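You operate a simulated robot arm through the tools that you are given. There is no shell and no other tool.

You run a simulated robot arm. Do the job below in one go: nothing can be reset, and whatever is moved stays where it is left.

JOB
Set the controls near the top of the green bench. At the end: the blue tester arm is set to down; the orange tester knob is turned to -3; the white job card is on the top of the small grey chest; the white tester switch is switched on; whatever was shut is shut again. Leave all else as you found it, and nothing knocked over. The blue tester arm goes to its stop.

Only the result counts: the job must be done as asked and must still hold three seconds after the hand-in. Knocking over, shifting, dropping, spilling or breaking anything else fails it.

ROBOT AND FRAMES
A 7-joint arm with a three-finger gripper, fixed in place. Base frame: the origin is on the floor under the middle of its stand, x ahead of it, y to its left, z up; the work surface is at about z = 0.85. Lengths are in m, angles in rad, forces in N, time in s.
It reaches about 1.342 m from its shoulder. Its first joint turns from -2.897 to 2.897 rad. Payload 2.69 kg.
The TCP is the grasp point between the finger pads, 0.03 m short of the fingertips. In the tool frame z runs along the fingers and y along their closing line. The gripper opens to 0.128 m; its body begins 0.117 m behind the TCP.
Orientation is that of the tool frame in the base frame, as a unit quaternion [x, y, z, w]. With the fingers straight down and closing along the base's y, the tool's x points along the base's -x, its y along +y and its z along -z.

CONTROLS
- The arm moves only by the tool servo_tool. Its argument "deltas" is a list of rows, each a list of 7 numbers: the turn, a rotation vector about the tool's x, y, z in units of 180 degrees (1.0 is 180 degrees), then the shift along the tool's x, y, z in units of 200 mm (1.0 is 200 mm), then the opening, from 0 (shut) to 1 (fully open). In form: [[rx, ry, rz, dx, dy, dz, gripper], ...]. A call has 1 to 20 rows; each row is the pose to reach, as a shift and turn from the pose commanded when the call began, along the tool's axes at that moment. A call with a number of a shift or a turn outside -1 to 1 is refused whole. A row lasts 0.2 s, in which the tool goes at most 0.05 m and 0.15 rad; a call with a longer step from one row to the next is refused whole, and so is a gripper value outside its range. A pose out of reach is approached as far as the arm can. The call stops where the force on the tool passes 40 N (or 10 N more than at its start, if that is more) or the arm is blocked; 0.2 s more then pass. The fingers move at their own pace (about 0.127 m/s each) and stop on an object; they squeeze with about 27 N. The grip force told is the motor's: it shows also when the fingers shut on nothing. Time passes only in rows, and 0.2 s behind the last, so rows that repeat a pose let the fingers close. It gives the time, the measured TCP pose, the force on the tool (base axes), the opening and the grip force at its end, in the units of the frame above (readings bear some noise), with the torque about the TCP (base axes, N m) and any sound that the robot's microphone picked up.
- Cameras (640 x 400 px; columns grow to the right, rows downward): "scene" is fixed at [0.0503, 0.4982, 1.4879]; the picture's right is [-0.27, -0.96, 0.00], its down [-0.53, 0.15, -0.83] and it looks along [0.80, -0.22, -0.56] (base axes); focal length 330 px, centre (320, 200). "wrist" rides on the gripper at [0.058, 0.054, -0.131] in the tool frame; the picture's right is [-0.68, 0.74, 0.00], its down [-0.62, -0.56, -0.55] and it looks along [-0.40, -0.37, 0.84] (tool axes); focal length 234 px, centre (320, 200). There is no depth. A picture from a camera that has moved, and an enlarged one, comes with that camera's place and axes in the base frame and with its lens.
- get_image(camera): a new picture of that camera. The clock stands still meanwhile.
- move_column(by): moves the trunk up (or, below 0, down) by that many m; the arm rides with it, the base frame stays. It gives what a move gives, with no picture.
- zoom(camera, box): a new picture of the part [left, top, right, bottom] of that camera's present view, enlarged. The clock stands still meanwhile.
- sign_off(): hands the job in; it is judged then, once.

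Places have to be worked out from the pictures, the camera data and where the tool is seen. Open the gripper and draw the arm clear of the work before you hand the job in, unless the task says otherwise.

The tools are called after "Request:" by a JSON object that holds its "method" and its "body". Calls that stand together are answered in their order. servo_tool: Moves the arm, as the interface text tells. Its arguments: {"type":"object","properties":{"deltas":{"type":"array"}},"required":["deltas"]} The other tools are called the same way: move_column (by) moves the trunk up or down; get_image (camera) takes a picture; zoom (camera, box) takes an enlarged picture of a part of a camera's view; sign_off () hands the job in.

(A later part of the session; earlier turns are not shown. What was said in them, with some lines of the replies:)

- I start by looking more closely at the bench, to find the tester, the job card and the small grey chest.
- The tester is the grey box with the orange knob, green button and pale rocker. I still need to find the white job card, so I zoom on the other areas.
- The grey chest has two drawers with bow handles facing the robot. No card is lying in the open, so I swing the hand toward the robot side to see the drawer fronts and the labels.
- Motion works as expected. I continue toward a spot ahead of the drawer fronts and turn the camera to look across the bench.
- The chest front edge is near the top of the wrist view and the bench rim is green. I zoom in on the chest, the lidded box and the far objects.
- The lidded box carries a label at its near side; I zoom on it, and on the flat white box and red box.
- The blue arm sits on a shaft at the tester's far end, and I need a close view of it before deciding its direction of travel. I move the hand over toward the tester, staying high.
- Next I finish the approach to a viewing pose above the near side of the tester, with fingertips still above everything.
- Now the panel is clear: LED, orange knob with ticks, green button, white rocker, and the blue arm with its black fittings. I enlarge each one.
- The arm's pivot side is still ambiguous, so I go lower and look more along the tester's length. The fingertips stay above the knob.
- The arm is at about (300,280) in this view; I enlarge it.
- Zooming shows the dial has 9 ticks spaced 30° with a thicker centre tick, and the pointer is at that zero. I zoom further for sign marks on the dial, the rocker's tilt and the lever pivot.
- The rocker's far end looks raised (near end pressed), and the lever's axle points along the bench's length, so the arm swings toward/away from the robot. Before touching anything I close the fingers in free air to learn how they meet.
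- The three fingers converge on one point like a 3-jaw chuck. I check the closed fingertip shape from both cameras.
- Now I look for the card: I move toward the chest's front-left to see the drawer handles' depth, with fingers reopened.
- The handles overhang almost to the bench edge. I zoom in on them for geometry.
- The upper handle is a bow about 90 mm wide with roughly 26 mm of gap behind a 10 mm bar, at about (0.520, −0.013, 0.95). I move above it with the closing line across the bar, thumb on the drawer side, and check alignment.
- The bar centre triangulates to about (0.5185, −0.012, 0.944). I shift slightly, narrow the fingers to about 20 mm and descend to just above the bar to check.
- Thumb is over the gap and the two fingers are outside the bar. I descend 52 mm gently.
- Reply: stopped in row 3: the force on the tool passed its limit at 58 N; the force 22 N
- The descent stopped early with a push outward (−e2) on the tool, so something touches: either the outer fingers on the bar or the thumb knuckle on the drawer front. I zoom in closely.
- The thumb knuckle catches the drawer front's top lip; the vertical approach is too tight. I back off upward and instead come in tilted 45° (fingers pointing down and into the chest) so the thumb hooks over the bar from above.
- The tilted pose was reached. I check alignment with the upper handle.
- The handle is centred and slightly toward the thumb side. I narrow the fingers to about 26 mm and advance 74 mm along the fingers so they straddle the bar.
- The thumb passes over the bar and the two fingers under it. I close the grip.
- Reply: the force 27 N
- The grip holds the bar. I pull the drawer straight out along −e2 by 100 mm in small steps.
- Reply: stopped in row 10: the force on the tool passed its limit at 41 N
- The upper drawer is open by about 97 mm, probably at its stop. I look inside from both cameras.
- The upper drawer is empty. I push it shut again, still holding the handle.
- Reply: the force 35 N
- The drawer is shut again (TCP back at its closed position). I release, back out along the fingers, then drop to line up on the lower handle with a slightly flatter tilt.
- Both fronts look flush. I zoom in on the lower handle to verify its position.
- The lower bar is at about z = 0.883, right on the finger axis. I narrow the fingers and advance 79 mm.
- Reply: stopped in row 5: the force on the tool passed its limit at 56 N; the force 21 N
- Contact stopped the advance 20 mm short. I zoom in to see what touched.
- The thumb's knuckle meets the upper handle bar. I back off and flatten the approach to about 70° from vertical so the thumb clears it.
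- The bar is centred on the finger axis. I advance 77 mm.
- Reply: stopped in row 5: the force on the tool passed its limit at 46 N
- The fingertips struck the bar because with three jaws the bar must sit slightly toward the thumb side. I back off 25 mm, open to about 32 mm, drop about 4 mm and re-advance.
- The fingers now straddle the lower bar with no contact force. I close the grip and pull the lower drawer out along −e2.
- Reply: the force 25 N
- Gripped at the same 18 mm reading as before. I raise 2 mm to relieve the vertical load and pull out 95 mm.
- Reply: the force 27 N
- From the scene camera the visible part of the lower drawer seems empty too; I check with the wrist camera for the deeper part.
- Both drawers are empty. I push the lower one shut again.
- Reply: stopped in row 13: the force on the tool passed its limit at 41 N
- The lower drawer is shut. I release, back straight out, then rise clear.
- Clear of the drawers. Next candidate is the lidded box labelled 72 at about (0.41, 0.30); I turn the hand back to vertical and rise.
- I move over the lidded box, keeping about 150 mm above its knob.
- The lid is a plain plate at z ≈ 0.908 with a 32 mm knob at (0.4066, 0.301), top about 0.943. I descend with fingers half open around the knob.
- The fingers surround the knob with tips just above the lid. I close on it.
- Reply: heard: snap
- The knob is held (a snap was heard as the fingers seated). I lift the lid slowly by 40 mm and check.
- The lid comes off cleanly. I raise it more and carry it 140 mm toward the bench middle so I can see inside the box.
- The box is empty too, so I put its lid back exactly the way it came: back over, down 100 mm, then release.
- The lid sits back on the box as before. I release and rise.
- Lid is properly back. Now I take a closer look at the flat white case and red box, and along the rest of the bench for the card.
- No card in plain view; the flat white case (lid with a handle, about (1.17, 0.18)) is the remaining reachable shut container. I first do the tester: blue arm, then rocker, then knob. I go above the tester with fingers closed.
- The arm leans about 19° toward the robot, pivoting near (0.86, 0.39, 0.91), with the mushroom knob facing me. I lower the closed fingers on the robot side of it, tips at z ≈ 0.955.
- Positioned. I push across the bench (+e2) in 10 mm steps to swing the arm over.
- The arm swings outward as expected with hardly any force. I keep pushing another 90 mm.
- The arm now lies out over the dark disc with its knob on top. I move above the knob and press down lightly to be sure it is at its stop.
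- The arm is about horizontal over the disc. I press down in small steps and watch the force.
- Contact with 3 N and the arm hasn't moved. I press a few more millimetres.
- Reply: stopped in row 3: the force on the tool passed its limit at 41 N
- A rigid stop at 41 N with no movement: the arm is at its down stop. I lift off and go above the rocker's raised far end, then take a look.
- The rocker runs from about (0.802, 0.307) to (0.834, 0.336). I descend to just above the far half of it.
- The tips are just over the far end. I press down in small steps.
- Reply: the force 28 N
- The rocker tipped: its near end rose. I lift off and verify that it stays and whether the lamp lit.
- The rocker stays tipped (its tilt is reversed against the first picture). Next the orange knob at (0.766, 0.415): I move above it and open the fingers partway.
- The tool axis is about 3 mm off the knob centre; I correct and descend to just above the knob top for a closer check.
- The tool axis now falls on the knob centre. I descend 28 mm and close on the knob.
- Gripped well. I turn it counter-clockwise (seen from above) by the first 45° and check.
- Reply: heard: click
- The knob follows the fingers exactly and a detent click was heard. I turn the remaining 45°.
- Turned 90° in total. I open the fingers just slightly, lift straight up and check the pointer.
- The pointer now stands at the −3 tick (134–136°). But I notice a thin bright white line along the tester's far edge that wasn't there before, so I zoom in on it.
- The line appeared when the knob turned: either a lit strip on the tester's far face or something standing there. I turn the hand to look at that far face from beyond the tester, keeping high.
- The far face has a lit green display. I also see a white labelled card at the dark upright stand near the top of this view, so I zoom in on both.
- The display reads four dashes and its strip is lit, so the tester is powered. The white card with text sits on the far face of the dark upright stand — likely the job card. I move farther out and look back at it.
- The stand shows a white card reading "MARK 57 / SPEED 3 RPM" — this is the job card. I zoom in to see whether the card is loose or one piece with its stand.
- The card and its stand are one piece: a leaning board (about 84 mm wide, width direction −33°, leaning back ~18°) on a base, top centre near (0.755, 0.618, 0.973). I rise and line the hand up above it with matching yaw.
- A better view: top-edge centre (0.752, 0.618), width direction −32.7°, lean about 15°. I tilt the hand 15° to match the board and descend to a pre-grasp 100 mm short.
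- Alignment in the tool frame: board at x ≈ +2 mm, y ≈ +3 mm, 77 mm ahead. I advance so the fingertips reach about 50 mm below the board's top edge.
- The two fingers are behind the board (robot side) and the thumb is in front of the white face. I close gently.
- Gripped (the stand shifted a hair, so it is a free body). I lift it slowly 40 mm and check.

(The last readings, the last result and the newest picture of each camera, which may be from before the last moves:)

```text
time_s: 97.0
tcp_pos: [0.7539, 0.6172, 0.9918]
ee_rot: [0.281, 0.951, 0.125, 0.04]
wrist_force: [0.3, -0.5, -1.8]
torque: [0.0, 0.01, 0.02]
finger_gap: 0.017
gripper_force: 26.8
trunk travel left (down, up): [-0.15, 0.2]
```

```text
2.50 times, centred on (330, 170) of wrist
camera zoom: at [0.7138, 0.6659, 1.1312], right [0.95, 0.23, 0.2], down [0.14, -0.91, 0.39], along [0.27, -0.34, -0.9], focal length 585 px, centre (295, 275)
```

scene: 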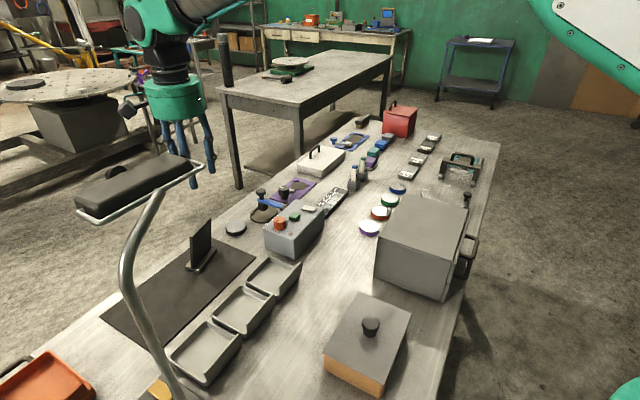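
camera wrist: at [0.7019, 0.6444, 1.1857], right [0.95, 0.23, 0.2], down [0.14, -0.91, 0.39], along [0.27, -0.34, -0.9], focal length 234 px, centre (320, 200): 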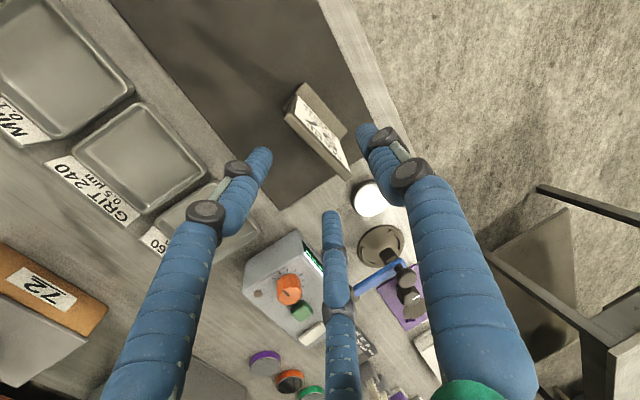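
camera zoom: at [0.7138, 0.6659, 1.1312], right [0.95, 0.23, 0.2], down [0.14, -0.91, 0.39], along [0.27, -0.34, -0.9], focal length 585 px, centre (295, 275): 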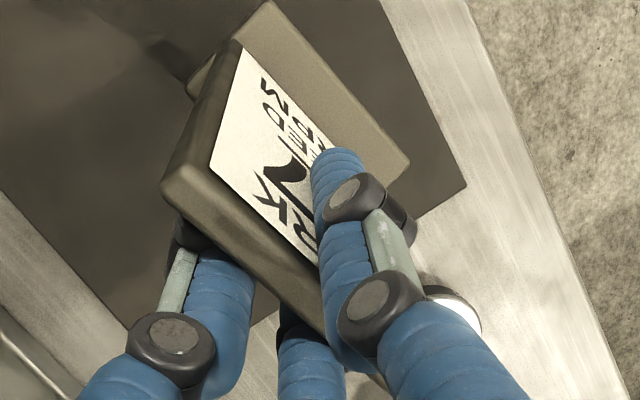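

It lifts cleanly. I raise it another 150 mm before carrying it toward the chest.

Request:
{"method": "servo_tool", "body": {"deltas": [[0, 0, 0, 0, 0.032, -0.12, 0], [0, 0, 0, 0, 0.065, -0.242, 0], [0, 0, 0, 0, 0.097, -0.363, 0], [0, 0, 0, 0, 0.13, -0.484, 0], [0, 0, 0, 0, 0.162, -0.604, 0], [0, 0, 0, 0, 0.194, -0.725, 0]]}}

Request:
{"method": "servo_tool", "body": {"deltas": [[0, 0, 0, -0.037, -0.113, -0.03, 0], [0, 0, 0, -0.074, -0.225, -0.06, 0], [0, 0, 0, -0.11, -0.338, -0.09, 0], [0, 0, 0, -0.147, -0.45, -0.12, 0], [0, 0, 0, -0.184, -0.563, -0.15, 0], [0, 0, 0, -0.22, -0.675, -0.18, 0], [0, 0, 0, -0.257, -0.788, -0.21, 0], [0, 0, 0, -0.294, -0.9, -0.239, 0]]}}

Request:
{"method": "get_image", "body": {"camera": "scene"}}

```text
time_s: 98.4
tcp_pos: [0.7525, 0.6173, 1.1424]
ee_rot: [0.279, 0.951, 0.124, 0.04]
wrist_force: [0.7, 0.5, -2.0]
torque: [-0.02, 0.0, 0.02]
finger_gap: 0.0172
gripper_force: 26.9
trunk travel left (down, up): [-0.15, 0.2]
```

```text
time_s: 100.2
tcp_pos: [0.7, 0.4276, 1.1418]
ee_rot: [0.28, 0.951, 0.125, 0.04]
wrist_force: [0.3, 0.6, -1.0]
torque: [-0.02, 0.07, -0.02]
finger_gap: 0.0173
gripper_force: 26.5
trunk travel left (down, up): [-0.15, 0.2]
```

```text
taken
```

scene: 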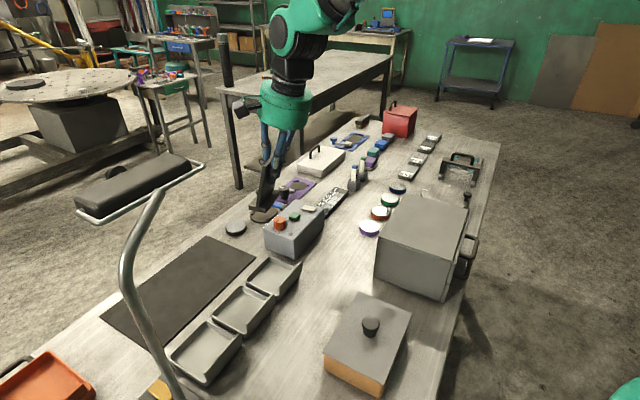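

Carrying fine, well above everything. I continue with the second leg toward the chest.

Request:
{"method": "servo_tool", "body": {"deltas": [[0, 0, 0, -0.037, -0.113, -0.03, 0], [0, 0, 0, -0.074, -0.225, -0.06, 0], [0, 0, 0, -0.11, -0.338, -0.09, 0], [0, 0, 0, -0.147, -0.45, -0.12, 0], [0, 0, 0, -0.184, -0.563, -0.15, 0], [0, 0, 0, -0.22, -0.675, -0.18, 0], [0, 0, 0, -0.257, -0.788, -0.21, 0], [0, 0, 0, -0.294, -0.9, -0.239, 0]]}}

Request:
{"method": "servo_tool", "body": {"deltas": [[0, 0, 0, -0.037, -0.113, -0.03, 0], [0, 0, 0, -0.074, -0.225, -0.06, 0], [0, 0, 0, -0.11, -0.338, -0.09, 0], [0, 0, 0, -0.147, -0.45, -0.12, 0], [0, 0, 0, -0.184, -0.563, -0.15, 0], [0, 0, 0, -0.22, -0.675, -0.18, 0], [0, 0, 0, -0.257, -0.788, -0.21, 0], [0, 0, 0, -0.294, -0.9, -0.239, 0]]}}

Request:
{"method": "get_image", "body": {"camera": "scene"}}

Request:
{"method": "get_image", "body": {"camera": "wrist"}}

```text
time_s: 102.0
tcp_pos: [0.6484, 0.2402, 1.1407]
ee_rot: [0.281, 0.951, 0.125, 0.041]
wrist_force: [0.9, -0.6, -1.3]
torque: [-0.06, 0.04, 0.01]
finger_gap: 0.0176
gripper_force: 26.3
trunk travel left (down, up): [-0.15, 0.2]
```

```text
time_s: 103.8
tcp_pos: [0.5958, 0.0527, 1.1402]
ee_rot: [0.282, 0.95, 0.125, 0.041]
wrist_force: [-0.7, 0.3, -1.2]
torque: [-0.04, 0.03, -0.01]
finger_gap: 0.0173
gripper_force: 26.1
trunk travel left (down, up): [-0.15, 0.2]
```

```text
taken
```

scene: 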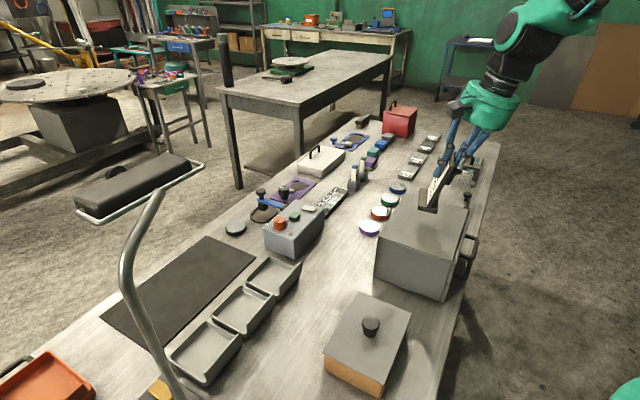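

```text
taken
camera wrist: at [0.5563, 0.1007, 1.28], right [0.95, 0.23, 0.2], down [0.14, -0.91, 0.39], along [0.27, -0.34, -0.9], focal length 234 px, centre (320, 200)
```

wrist: 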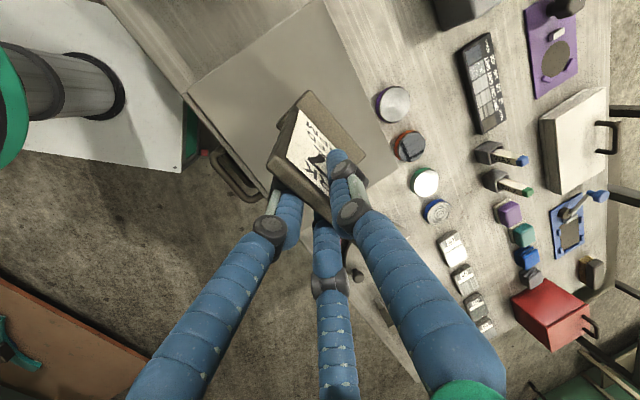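

The base is right over the chest's centre (about (0.612, 0.074)). I lower 50 mm, leaving a small gap, and check.

Request:
{"method": "servo_tool", "body": {"deltas": [[0, 0, 0, 0, -0.013, 0.048, 0], [0, 0, 0, 0, -0.026, 0.097, 0], [0, 0, 0, 0, -0.039, 0.145, 0], [0, 0, 0, 0, -0.052, 0.193, 0], [0, 0, 0, 0, -0.062, 0.232, 0]]}}

Request:
{"method": "zoom", "body": {"camera": "scene", "box": [380, 130, 500, 260]}}

Request:
{"method": "zoom", "body": {"camera": "wrist", "box": [220, 50, 400, 210]}}

```text
time_s: 105.0
tcp_pos: [0.597, 0.0515, 1.0925]
ee_rot: [0.282, 0.951, 0.125, 0.041]
wrist_force: [0.2, 0.3, -1.3]
torque: [-0.01, 0.01, 0.02]
finger_gap: 0.0172
gripper_force: 27.2
trunk travel left (down, up): [-0.15, 0.2]
```

```text
3.08 times, centred on (440, 195) of scene
camera zoom: at [0.0503, 0.4982, 1.4879], right [-0.27, -0.96, 0.0], down [-0.53, 0.15, -0.83], along [0.8, -0.22, -0.56], focal length 1016 px, centre (-49, 215)
```

zoom: 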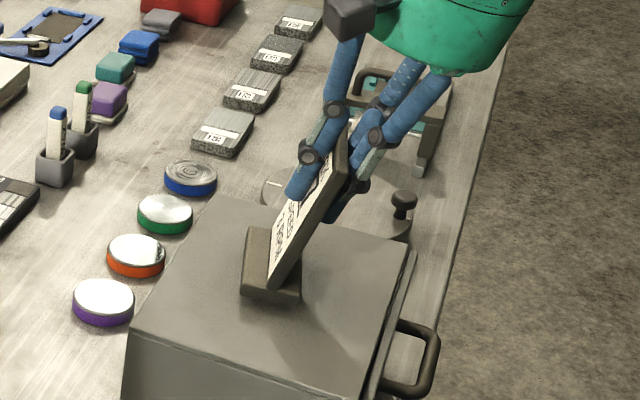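

```text
2.50 times, centred on (310, 130) of wrist
camera zoom: at [0.5571, 0.1011, 1.2323], right [0.95, 0.23, 0.2], down [0.14, -0.91, 0.39], along [0.27, -0.34, -0.9], focal length 585 px, centre (345, 375)
```

zoom: 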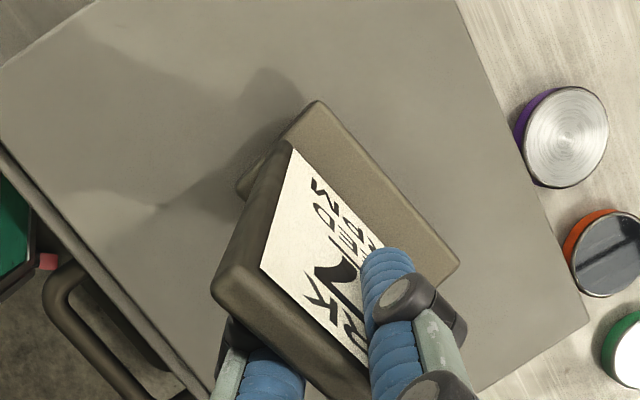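

The base hangs about 10 mm above the chest top and looks level. I lower in 2 mm steps until contact.

Request:
{"method": "servo_tool", "body": {"deltas": [[0, 0, 0, 0, -0.0026, 0.0097, 0], [0, 0, 0, 0, -0.0052, 0.0193, 0], [0, 0, 0, 0, -0.0078, 0.029, 0], [0, 0, 0, 0, -0.0104, 0.0387, 0], [0, 0, 0, 0, -0.0104, 0.0387, 0]]}}

Request:
{"method": "zoom", "body": {"camera": "scene", "box": [410, 170, 480, 240]}}

```text
time_s: 106.2
tcp_pos: [0.5971, 0.0528, 1.0861]
ee_rot: [0.281, 0.95, 0.126, 0.04]
wrist_force: [-1.8, 1.1, 8.6]
torque: [0.17, 0.17, 0.02]
finger_gap: 0.0172
gripper_force: 26.4
trunk travel left (down, up): [-0.15, 0.2]
```

```text
5.71 times, centred on (445, 205) of scene
camera zoom: at [0.0503, 0.4982, 1.4879], right [-0.27, -0.96, 0.0], down [-0.53, 0.15, -0.83], along [0.8, -0.22, -0.56], focal length 1886 px, centre (-394, 171)
```

zoom: 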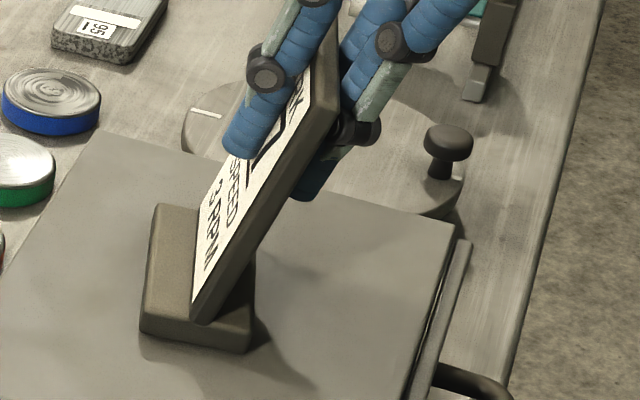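

Contact at about 9 N: the base is on the chest. I release slowly and let it settle.

Request:
{"method": "servo_tool", "body": {"deltas": [[0, 0, 0, 0, 0, 0, 0.05], [0, 0, 0, 0, 0, 0, 0.15], [0, 0, 0, 0, 0, 0, 0.22], [0, 0, 0, 0, 0, 0, 0.35], [0, 0, 0, 0, 0, 0, 0.45], [0, 0, 0, 0, 0, 0, 0.55], [0, 0, 0, 0, 0, 0, 0.55]]}}

Request:
{"method": "zoom", "body": {"camera": "scene", "box": [400, 150, 490, 240]}}

Request:
{"method": "zoom", "body": {"camera": "wrist", "box": [220, 50, 400, 210]}}

```text
time_s: 107.8
tcp_pos: [0.597, 0.0522, 1.0855]
ee_rot: [0.282, 0.95, 0.125, 0.04]
wrist_force: [0.0, 0.9, 0.2]
torque: [-0.01, 0.02, -0.02]
finger_gap: 0.0705
gripper_force: 0.1
trunk travel left (down, up): [-0.15, 0.2]
```

```text
4.44 times, centred on (445, 195) of scene
camera zoom: at [0.0503, 0.4982, 1.4879], right [-0.27, -0.96, 0.0], down [-0.53, 0.15, -0.83], along [0.8, -0.22, -0.56], focal length 1467 px, centre (-236, 222)
```

zoom: 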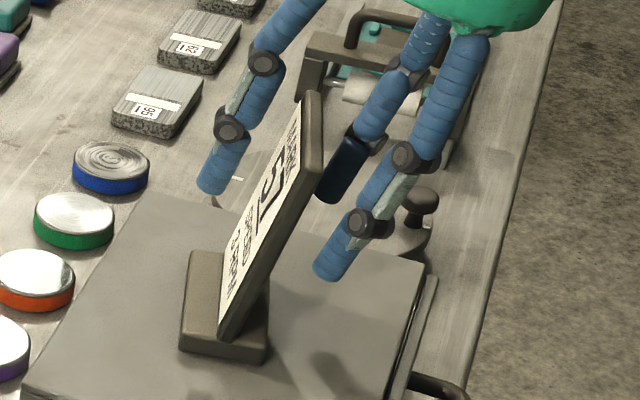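

```text
2.50 times, centred on (310, 130) of wrist
camera zoom: at [0.5574, 0.1009, 1.2245], right [0.95, 0.23, 0.2], down [0.14, -0.91, 0.39], along [0.27, -0.34, -0.9], focal length 585 px, centre (345, 375)
```

zoom: 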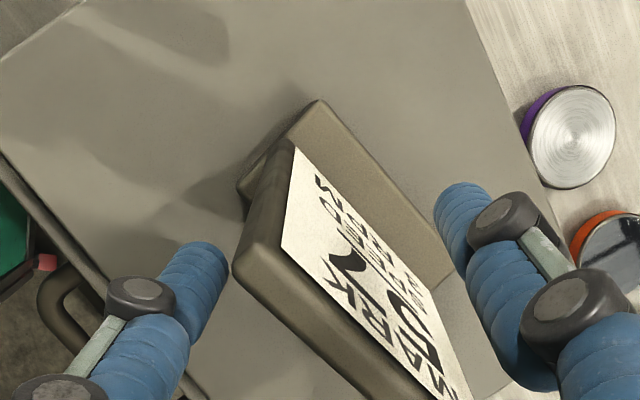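

The card stands on the chest by itself. I withdraw along the board's plane.

Request:
{"method": "servo_tool", "body": {"deltas": [[0, 0, 0, 0, 0, -0.1, 0.55], [0, 0, 0, 0, 0, -0.2, 0.55], [0, 0, 0, 0, 0, -0.35, 0.55], [0, 0, 0, 0, 0, -0.5, 0.55], [0, 0, 0, 0, 0, -0.65, 0.55], [0, 0, 0, 0, 0, -0.8, 0.55], [0, 0, 0, 0, 0, -0.95, 0.7]]}}

Request:
{"method": "get_image", "body": {"camera": "scene"}}

Request:
{"method": "zoom", "body": {"camera": "scene", "box": [380, 150, 490, 260]}}

Request:
{"method": "get_image", "body": {"camera": "wrist"}}

```text
time_s: 109.4
tcp_pos: [0.5685, 0.0114, 1.2699]
ee_rot: [0.282, 0.951, 0.124, 0.04]
wrist_force: [-0.1, 0.0, 0.2]
torque: [0.01, -0.03, -0.03]
finger_gap: 0.0895
gripper_force: 0.0
trunk travel left (down, up): [-0.15, 0.2]
```

```text
taken
```

scene: 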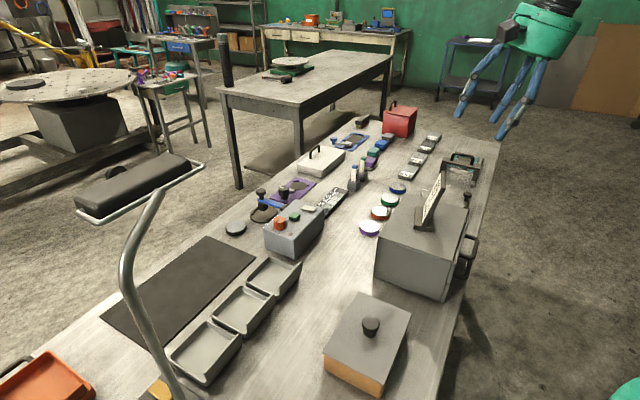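

```text
3.64 times, centred on (435, 205) of scene
camera zoom: at [0.0503, 0.4982, 1.4879], right [-0.27, -0.96, 0.0], down [-0.53, 0.15, -0.83], along [0.8, -0.22, -0.56], focal length 1200 px, centre (-98, 182)
```

zoom: 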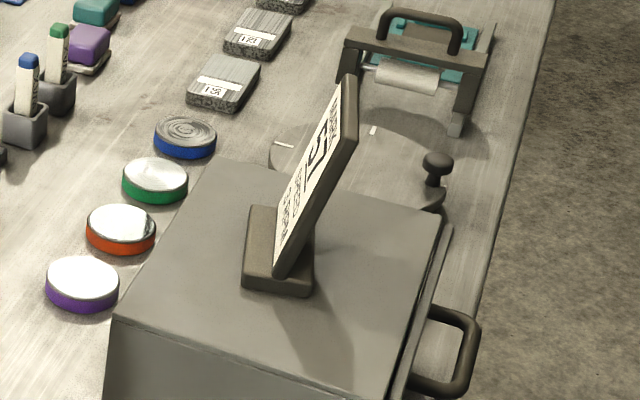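

```text
taken
camera wrist: at [0.5294, 0.0597, 1.4093], right [0.95, 0.23, 0.2], down [0.14, -0.91, 0.39], along [0.27, -0.34, -0.9], focal length 234 px, centre (320, 200)
```

wrist: 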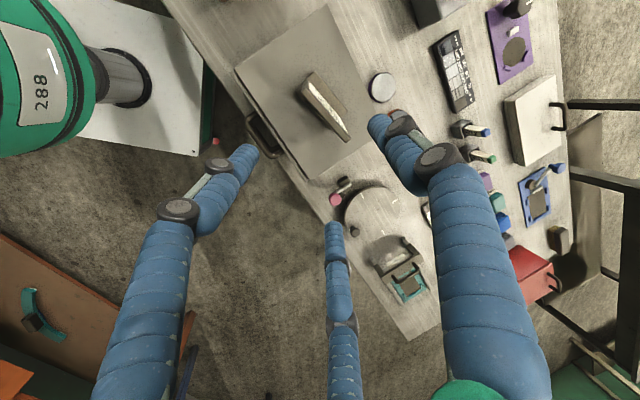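

The job card stands on the chest. Now I verify everything: chest position against the first picture, tester controls, and the bench as a whole.

Request:
{"method": "zoom", "body": {"camera": "scene", "box": [360, 180, 500, 300]}}

Request:
{"method": "zoom", "body": {"camera": "scene", "box": [220, 170, 380, 270]}}

Request:
{"method": "zoom", "body": {"camera": "scene", "box": [300, 180, 500, 400]}}

Request:
{"method": "zoom", "body": {"camera": "scene", "box": [255, 205, 305, 245]}}

Request:
{"method": "zoom", "body": {"camera": "scene", "box": [290, 195, 330, 225]}}

```text
3.33 times, centred on (430, 240) of scene
camera zoom: at [0.0503, 0.4982, 1.4879], right [-0.27, -0.96, 0.0], down [-0.53, 0.15, -0.83], along [0.8, -0.22, -0.56], focal length 1100 px, centre (-47, 67)
```

zoom: 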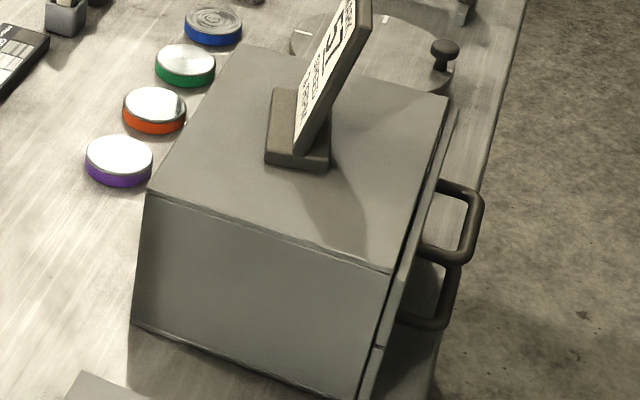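

```text
4.00 times, centred on (300, 220) of scene
camera zoom: at [0.0503, 0.4982, 1.4879], right [-0.27, -0.96, 0.0], down [-0.53, 0.15, -0.83], along [0.8, -0.22, -0.56], focal length 1320 px, centre (400, 120)
```

zoom: 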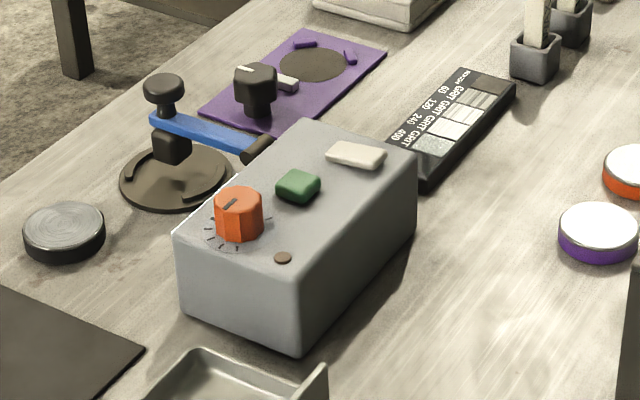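

```text
1.82 times, centred on (400, 290) of scene
camera zoom: at [0.0503, 0.4982, 1.4879], right [-0.27, -0.96, 0.0], down [-0.53, 0.15, -0.83], along [0.8, -0.22, -0.56], focal length 600 px, centre (174, 36)
```

zoom: 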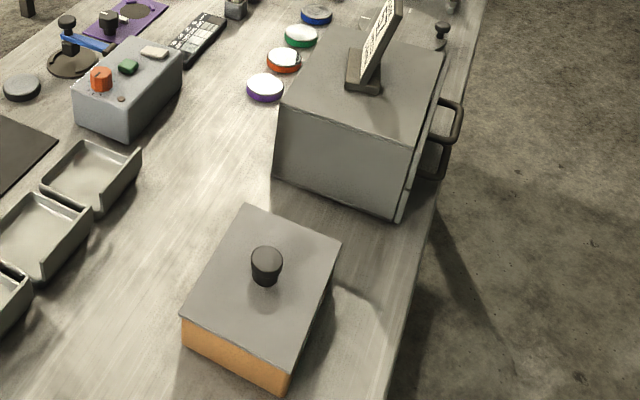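

```text
10.00 times, centred on (280, 225) of scene
camera zoom: at [0.0503, 0.4982, 1.4879], right [-0.27, -0.96, 0.0], down [-0.53, 0.15, -0.83], along [0.8, -0.22, -0.56], focal length 3300 px, centre (720, -50)
```

zoom: 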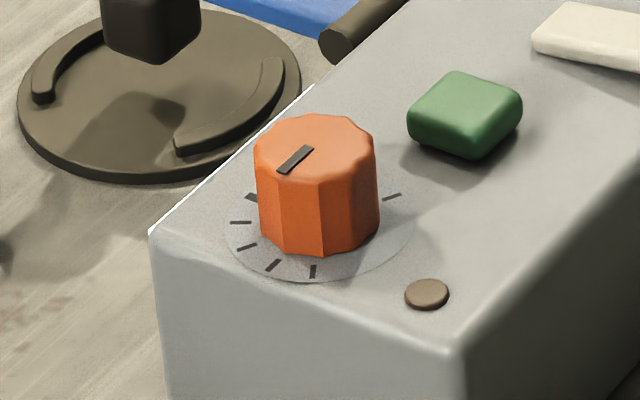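

```text
13.33 times, centred on (310, 210) of scene
camera zoom: at [0.0503, 0.4982, 1.4879], right [-0.27, -0.96, 0.0], down [-0.53, 0.15, -0.83], along [0.8, -0.22, -0.56], focal length 4401 px, centre (453, 67)
```

zoom: 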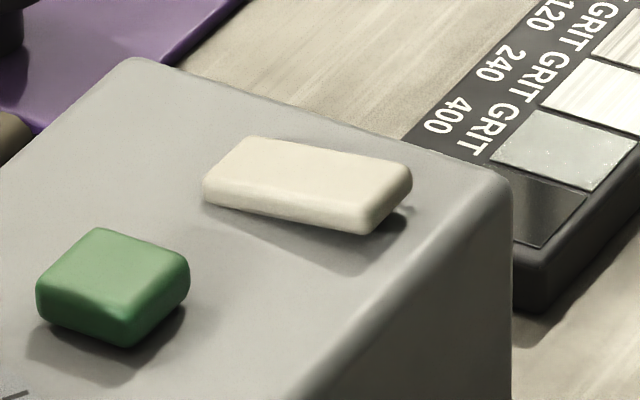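

Everything checks out: the chest, drawers and lid sit where they were, the arm is down at its stop, the pointer is at −3, and the rocker is fully thrown with the display lit. I draw the arm up and clear with the gripper open.

Request:
{"method": "servo_tool", "body": {"deltas": [[0, 0, 0, 0, 0.03, -0.12, 1], [0, 0, 0, 0, 0.06, -0.24, 1], [0, 0, 0, 0, 0.09, -0.36, 1], [0, 0, 0, 0, 0.12, -0.48, 1], [0, 0, 0, 0, 0.155, -0.58, 1], [0.02, 0, 0, 0, 0.155, -0.62, 1], [0.04, 0, 0, 0, 0.155, -0.66, 1], [0.06, 0, 0, 0, 0.155, -0.7, 1], [0.08, 0, 0, 0, 0.155, -0.7, 1], [0.08, 0, 0, 0, 0.155, -0.7, 1]]}}

Request:
{"method": "get_image", "body": {"camera": "scene"}}

Request:
{"method": "zoom", "body": {"camera": "scene", "box": [220, 140, 480, 280]}}

```text
time_s: 111.6
tcp_pos: [0.5653, 0.0064, 1.4116]
ee_rot: [0.284, 0.959, 0.004, 0.004]
wrist_force: [0.6, 0.5, -0.4]
torque: [-0.02, 0.02, 0.01]
finger_gap: 0.128
gripper_force: 0.1
trunk travel left (down, up): [-0.15, 0.2]
```

```text
taken
```

scene: 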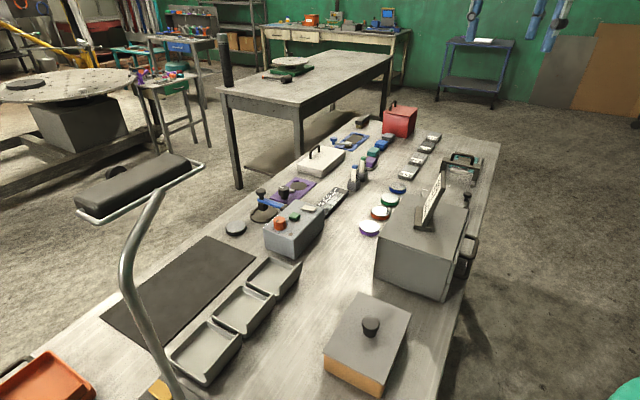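

```text
2.46 times, centred on (350, 210) of scene
camera zoom: at [0.0503, 0.4982, 1.4879], right [-0.27, -0.96, 0.0], down [-0.53, 0.15, -0.83], along [0.8, -0.22, -0.56], focal length 812 px, centre (246, 175)
```

zoom: 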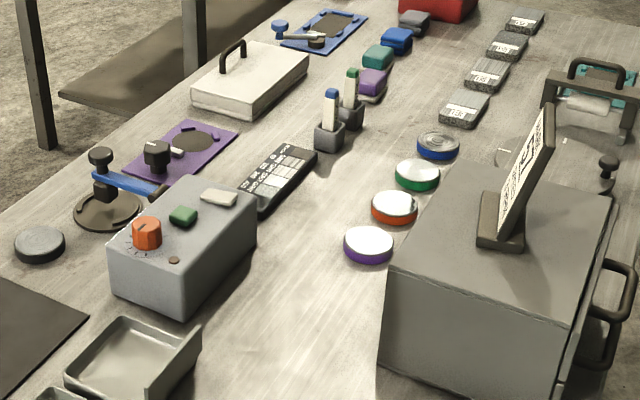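

One last close look at the drawer fronts and the card's footing before handing in.

Request:
{"method": "zoom", "body": {"camera": "scene", "box": [430, 200, 490, 310]}}

Request:
{"method": "zoom", "body": {"camera": "wrist", "box": [200, 40, 420, 200]}}

```text
3.64 times, centred on (460, 255) of scene
camera zoom: at [0.0503, 0.4982, 1.4879], right [-0.27, -0.96, 0.0], down [-0.53, 0.15, -0.83], along [0.8, -0.22, -0.56], focal length 1200 px, centre (-189, 0)
```

zoom: 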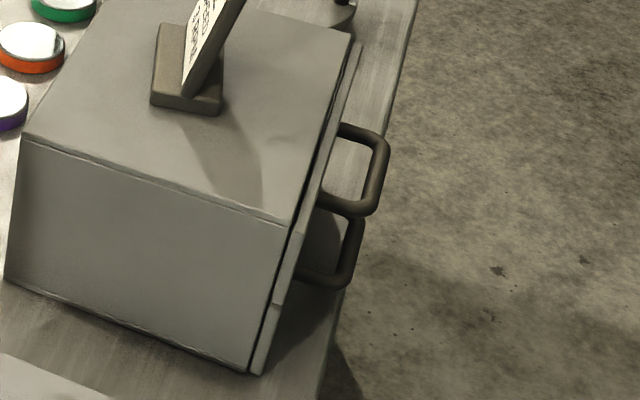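

```text
2.50 times, centred on (310, 120) of wrist
camera zoom: at [0.5443, 0.084, 1.5418], right [0.97, 0.25, 0.01], down [0.2, -0.81, 0.55], along [0.15, -0.53, -0.84], focal length 585 px, centre (345, 400)
```

zoom: 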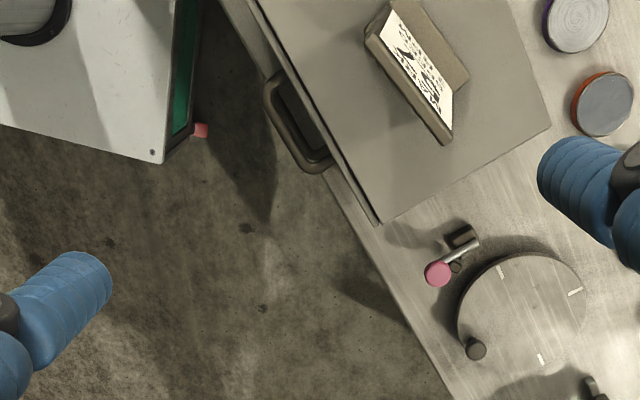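

Both drawers are flush, the card stands firmly on the chest top, the tester's three controls are set, and the arm is clear with the gripper open. I hand the job in.

Request:
{"method": "sign_off", "body": {}}

```text
The job is handed in.
```

I've handed the job in. Every item was set as asked, judging by the last pictures, but two readings of the task were my own judgement.

- **Blue tester arm:** it is down at its stop. I pressed on it up to about 41 N and it did not move further.
- **Orange tester knob:** the pointer is on the third tick counter-clockwise from zero. The dial has no numerals, so I took counter-clockwise as negative.
- **White tester switch:** the rocker is fully thrown to the other side. A click was heard a few seconds later, and the tester's display is lit.
- **White job card:** I took this to be the leaning sign reading "MARK 57 / SPEED 3 RPM", which is one piece with its stand. It stands upright near the middle of the grey chest's top.
- **Shut things:** while looking for the card I opened both chest drawers and the lidded box. All three were empty and are shut again. I did not open the white case or the red box.

I saw nothing else moved or knocked over. The chest is where it was at the start, and the arm is clear with the gripper open.
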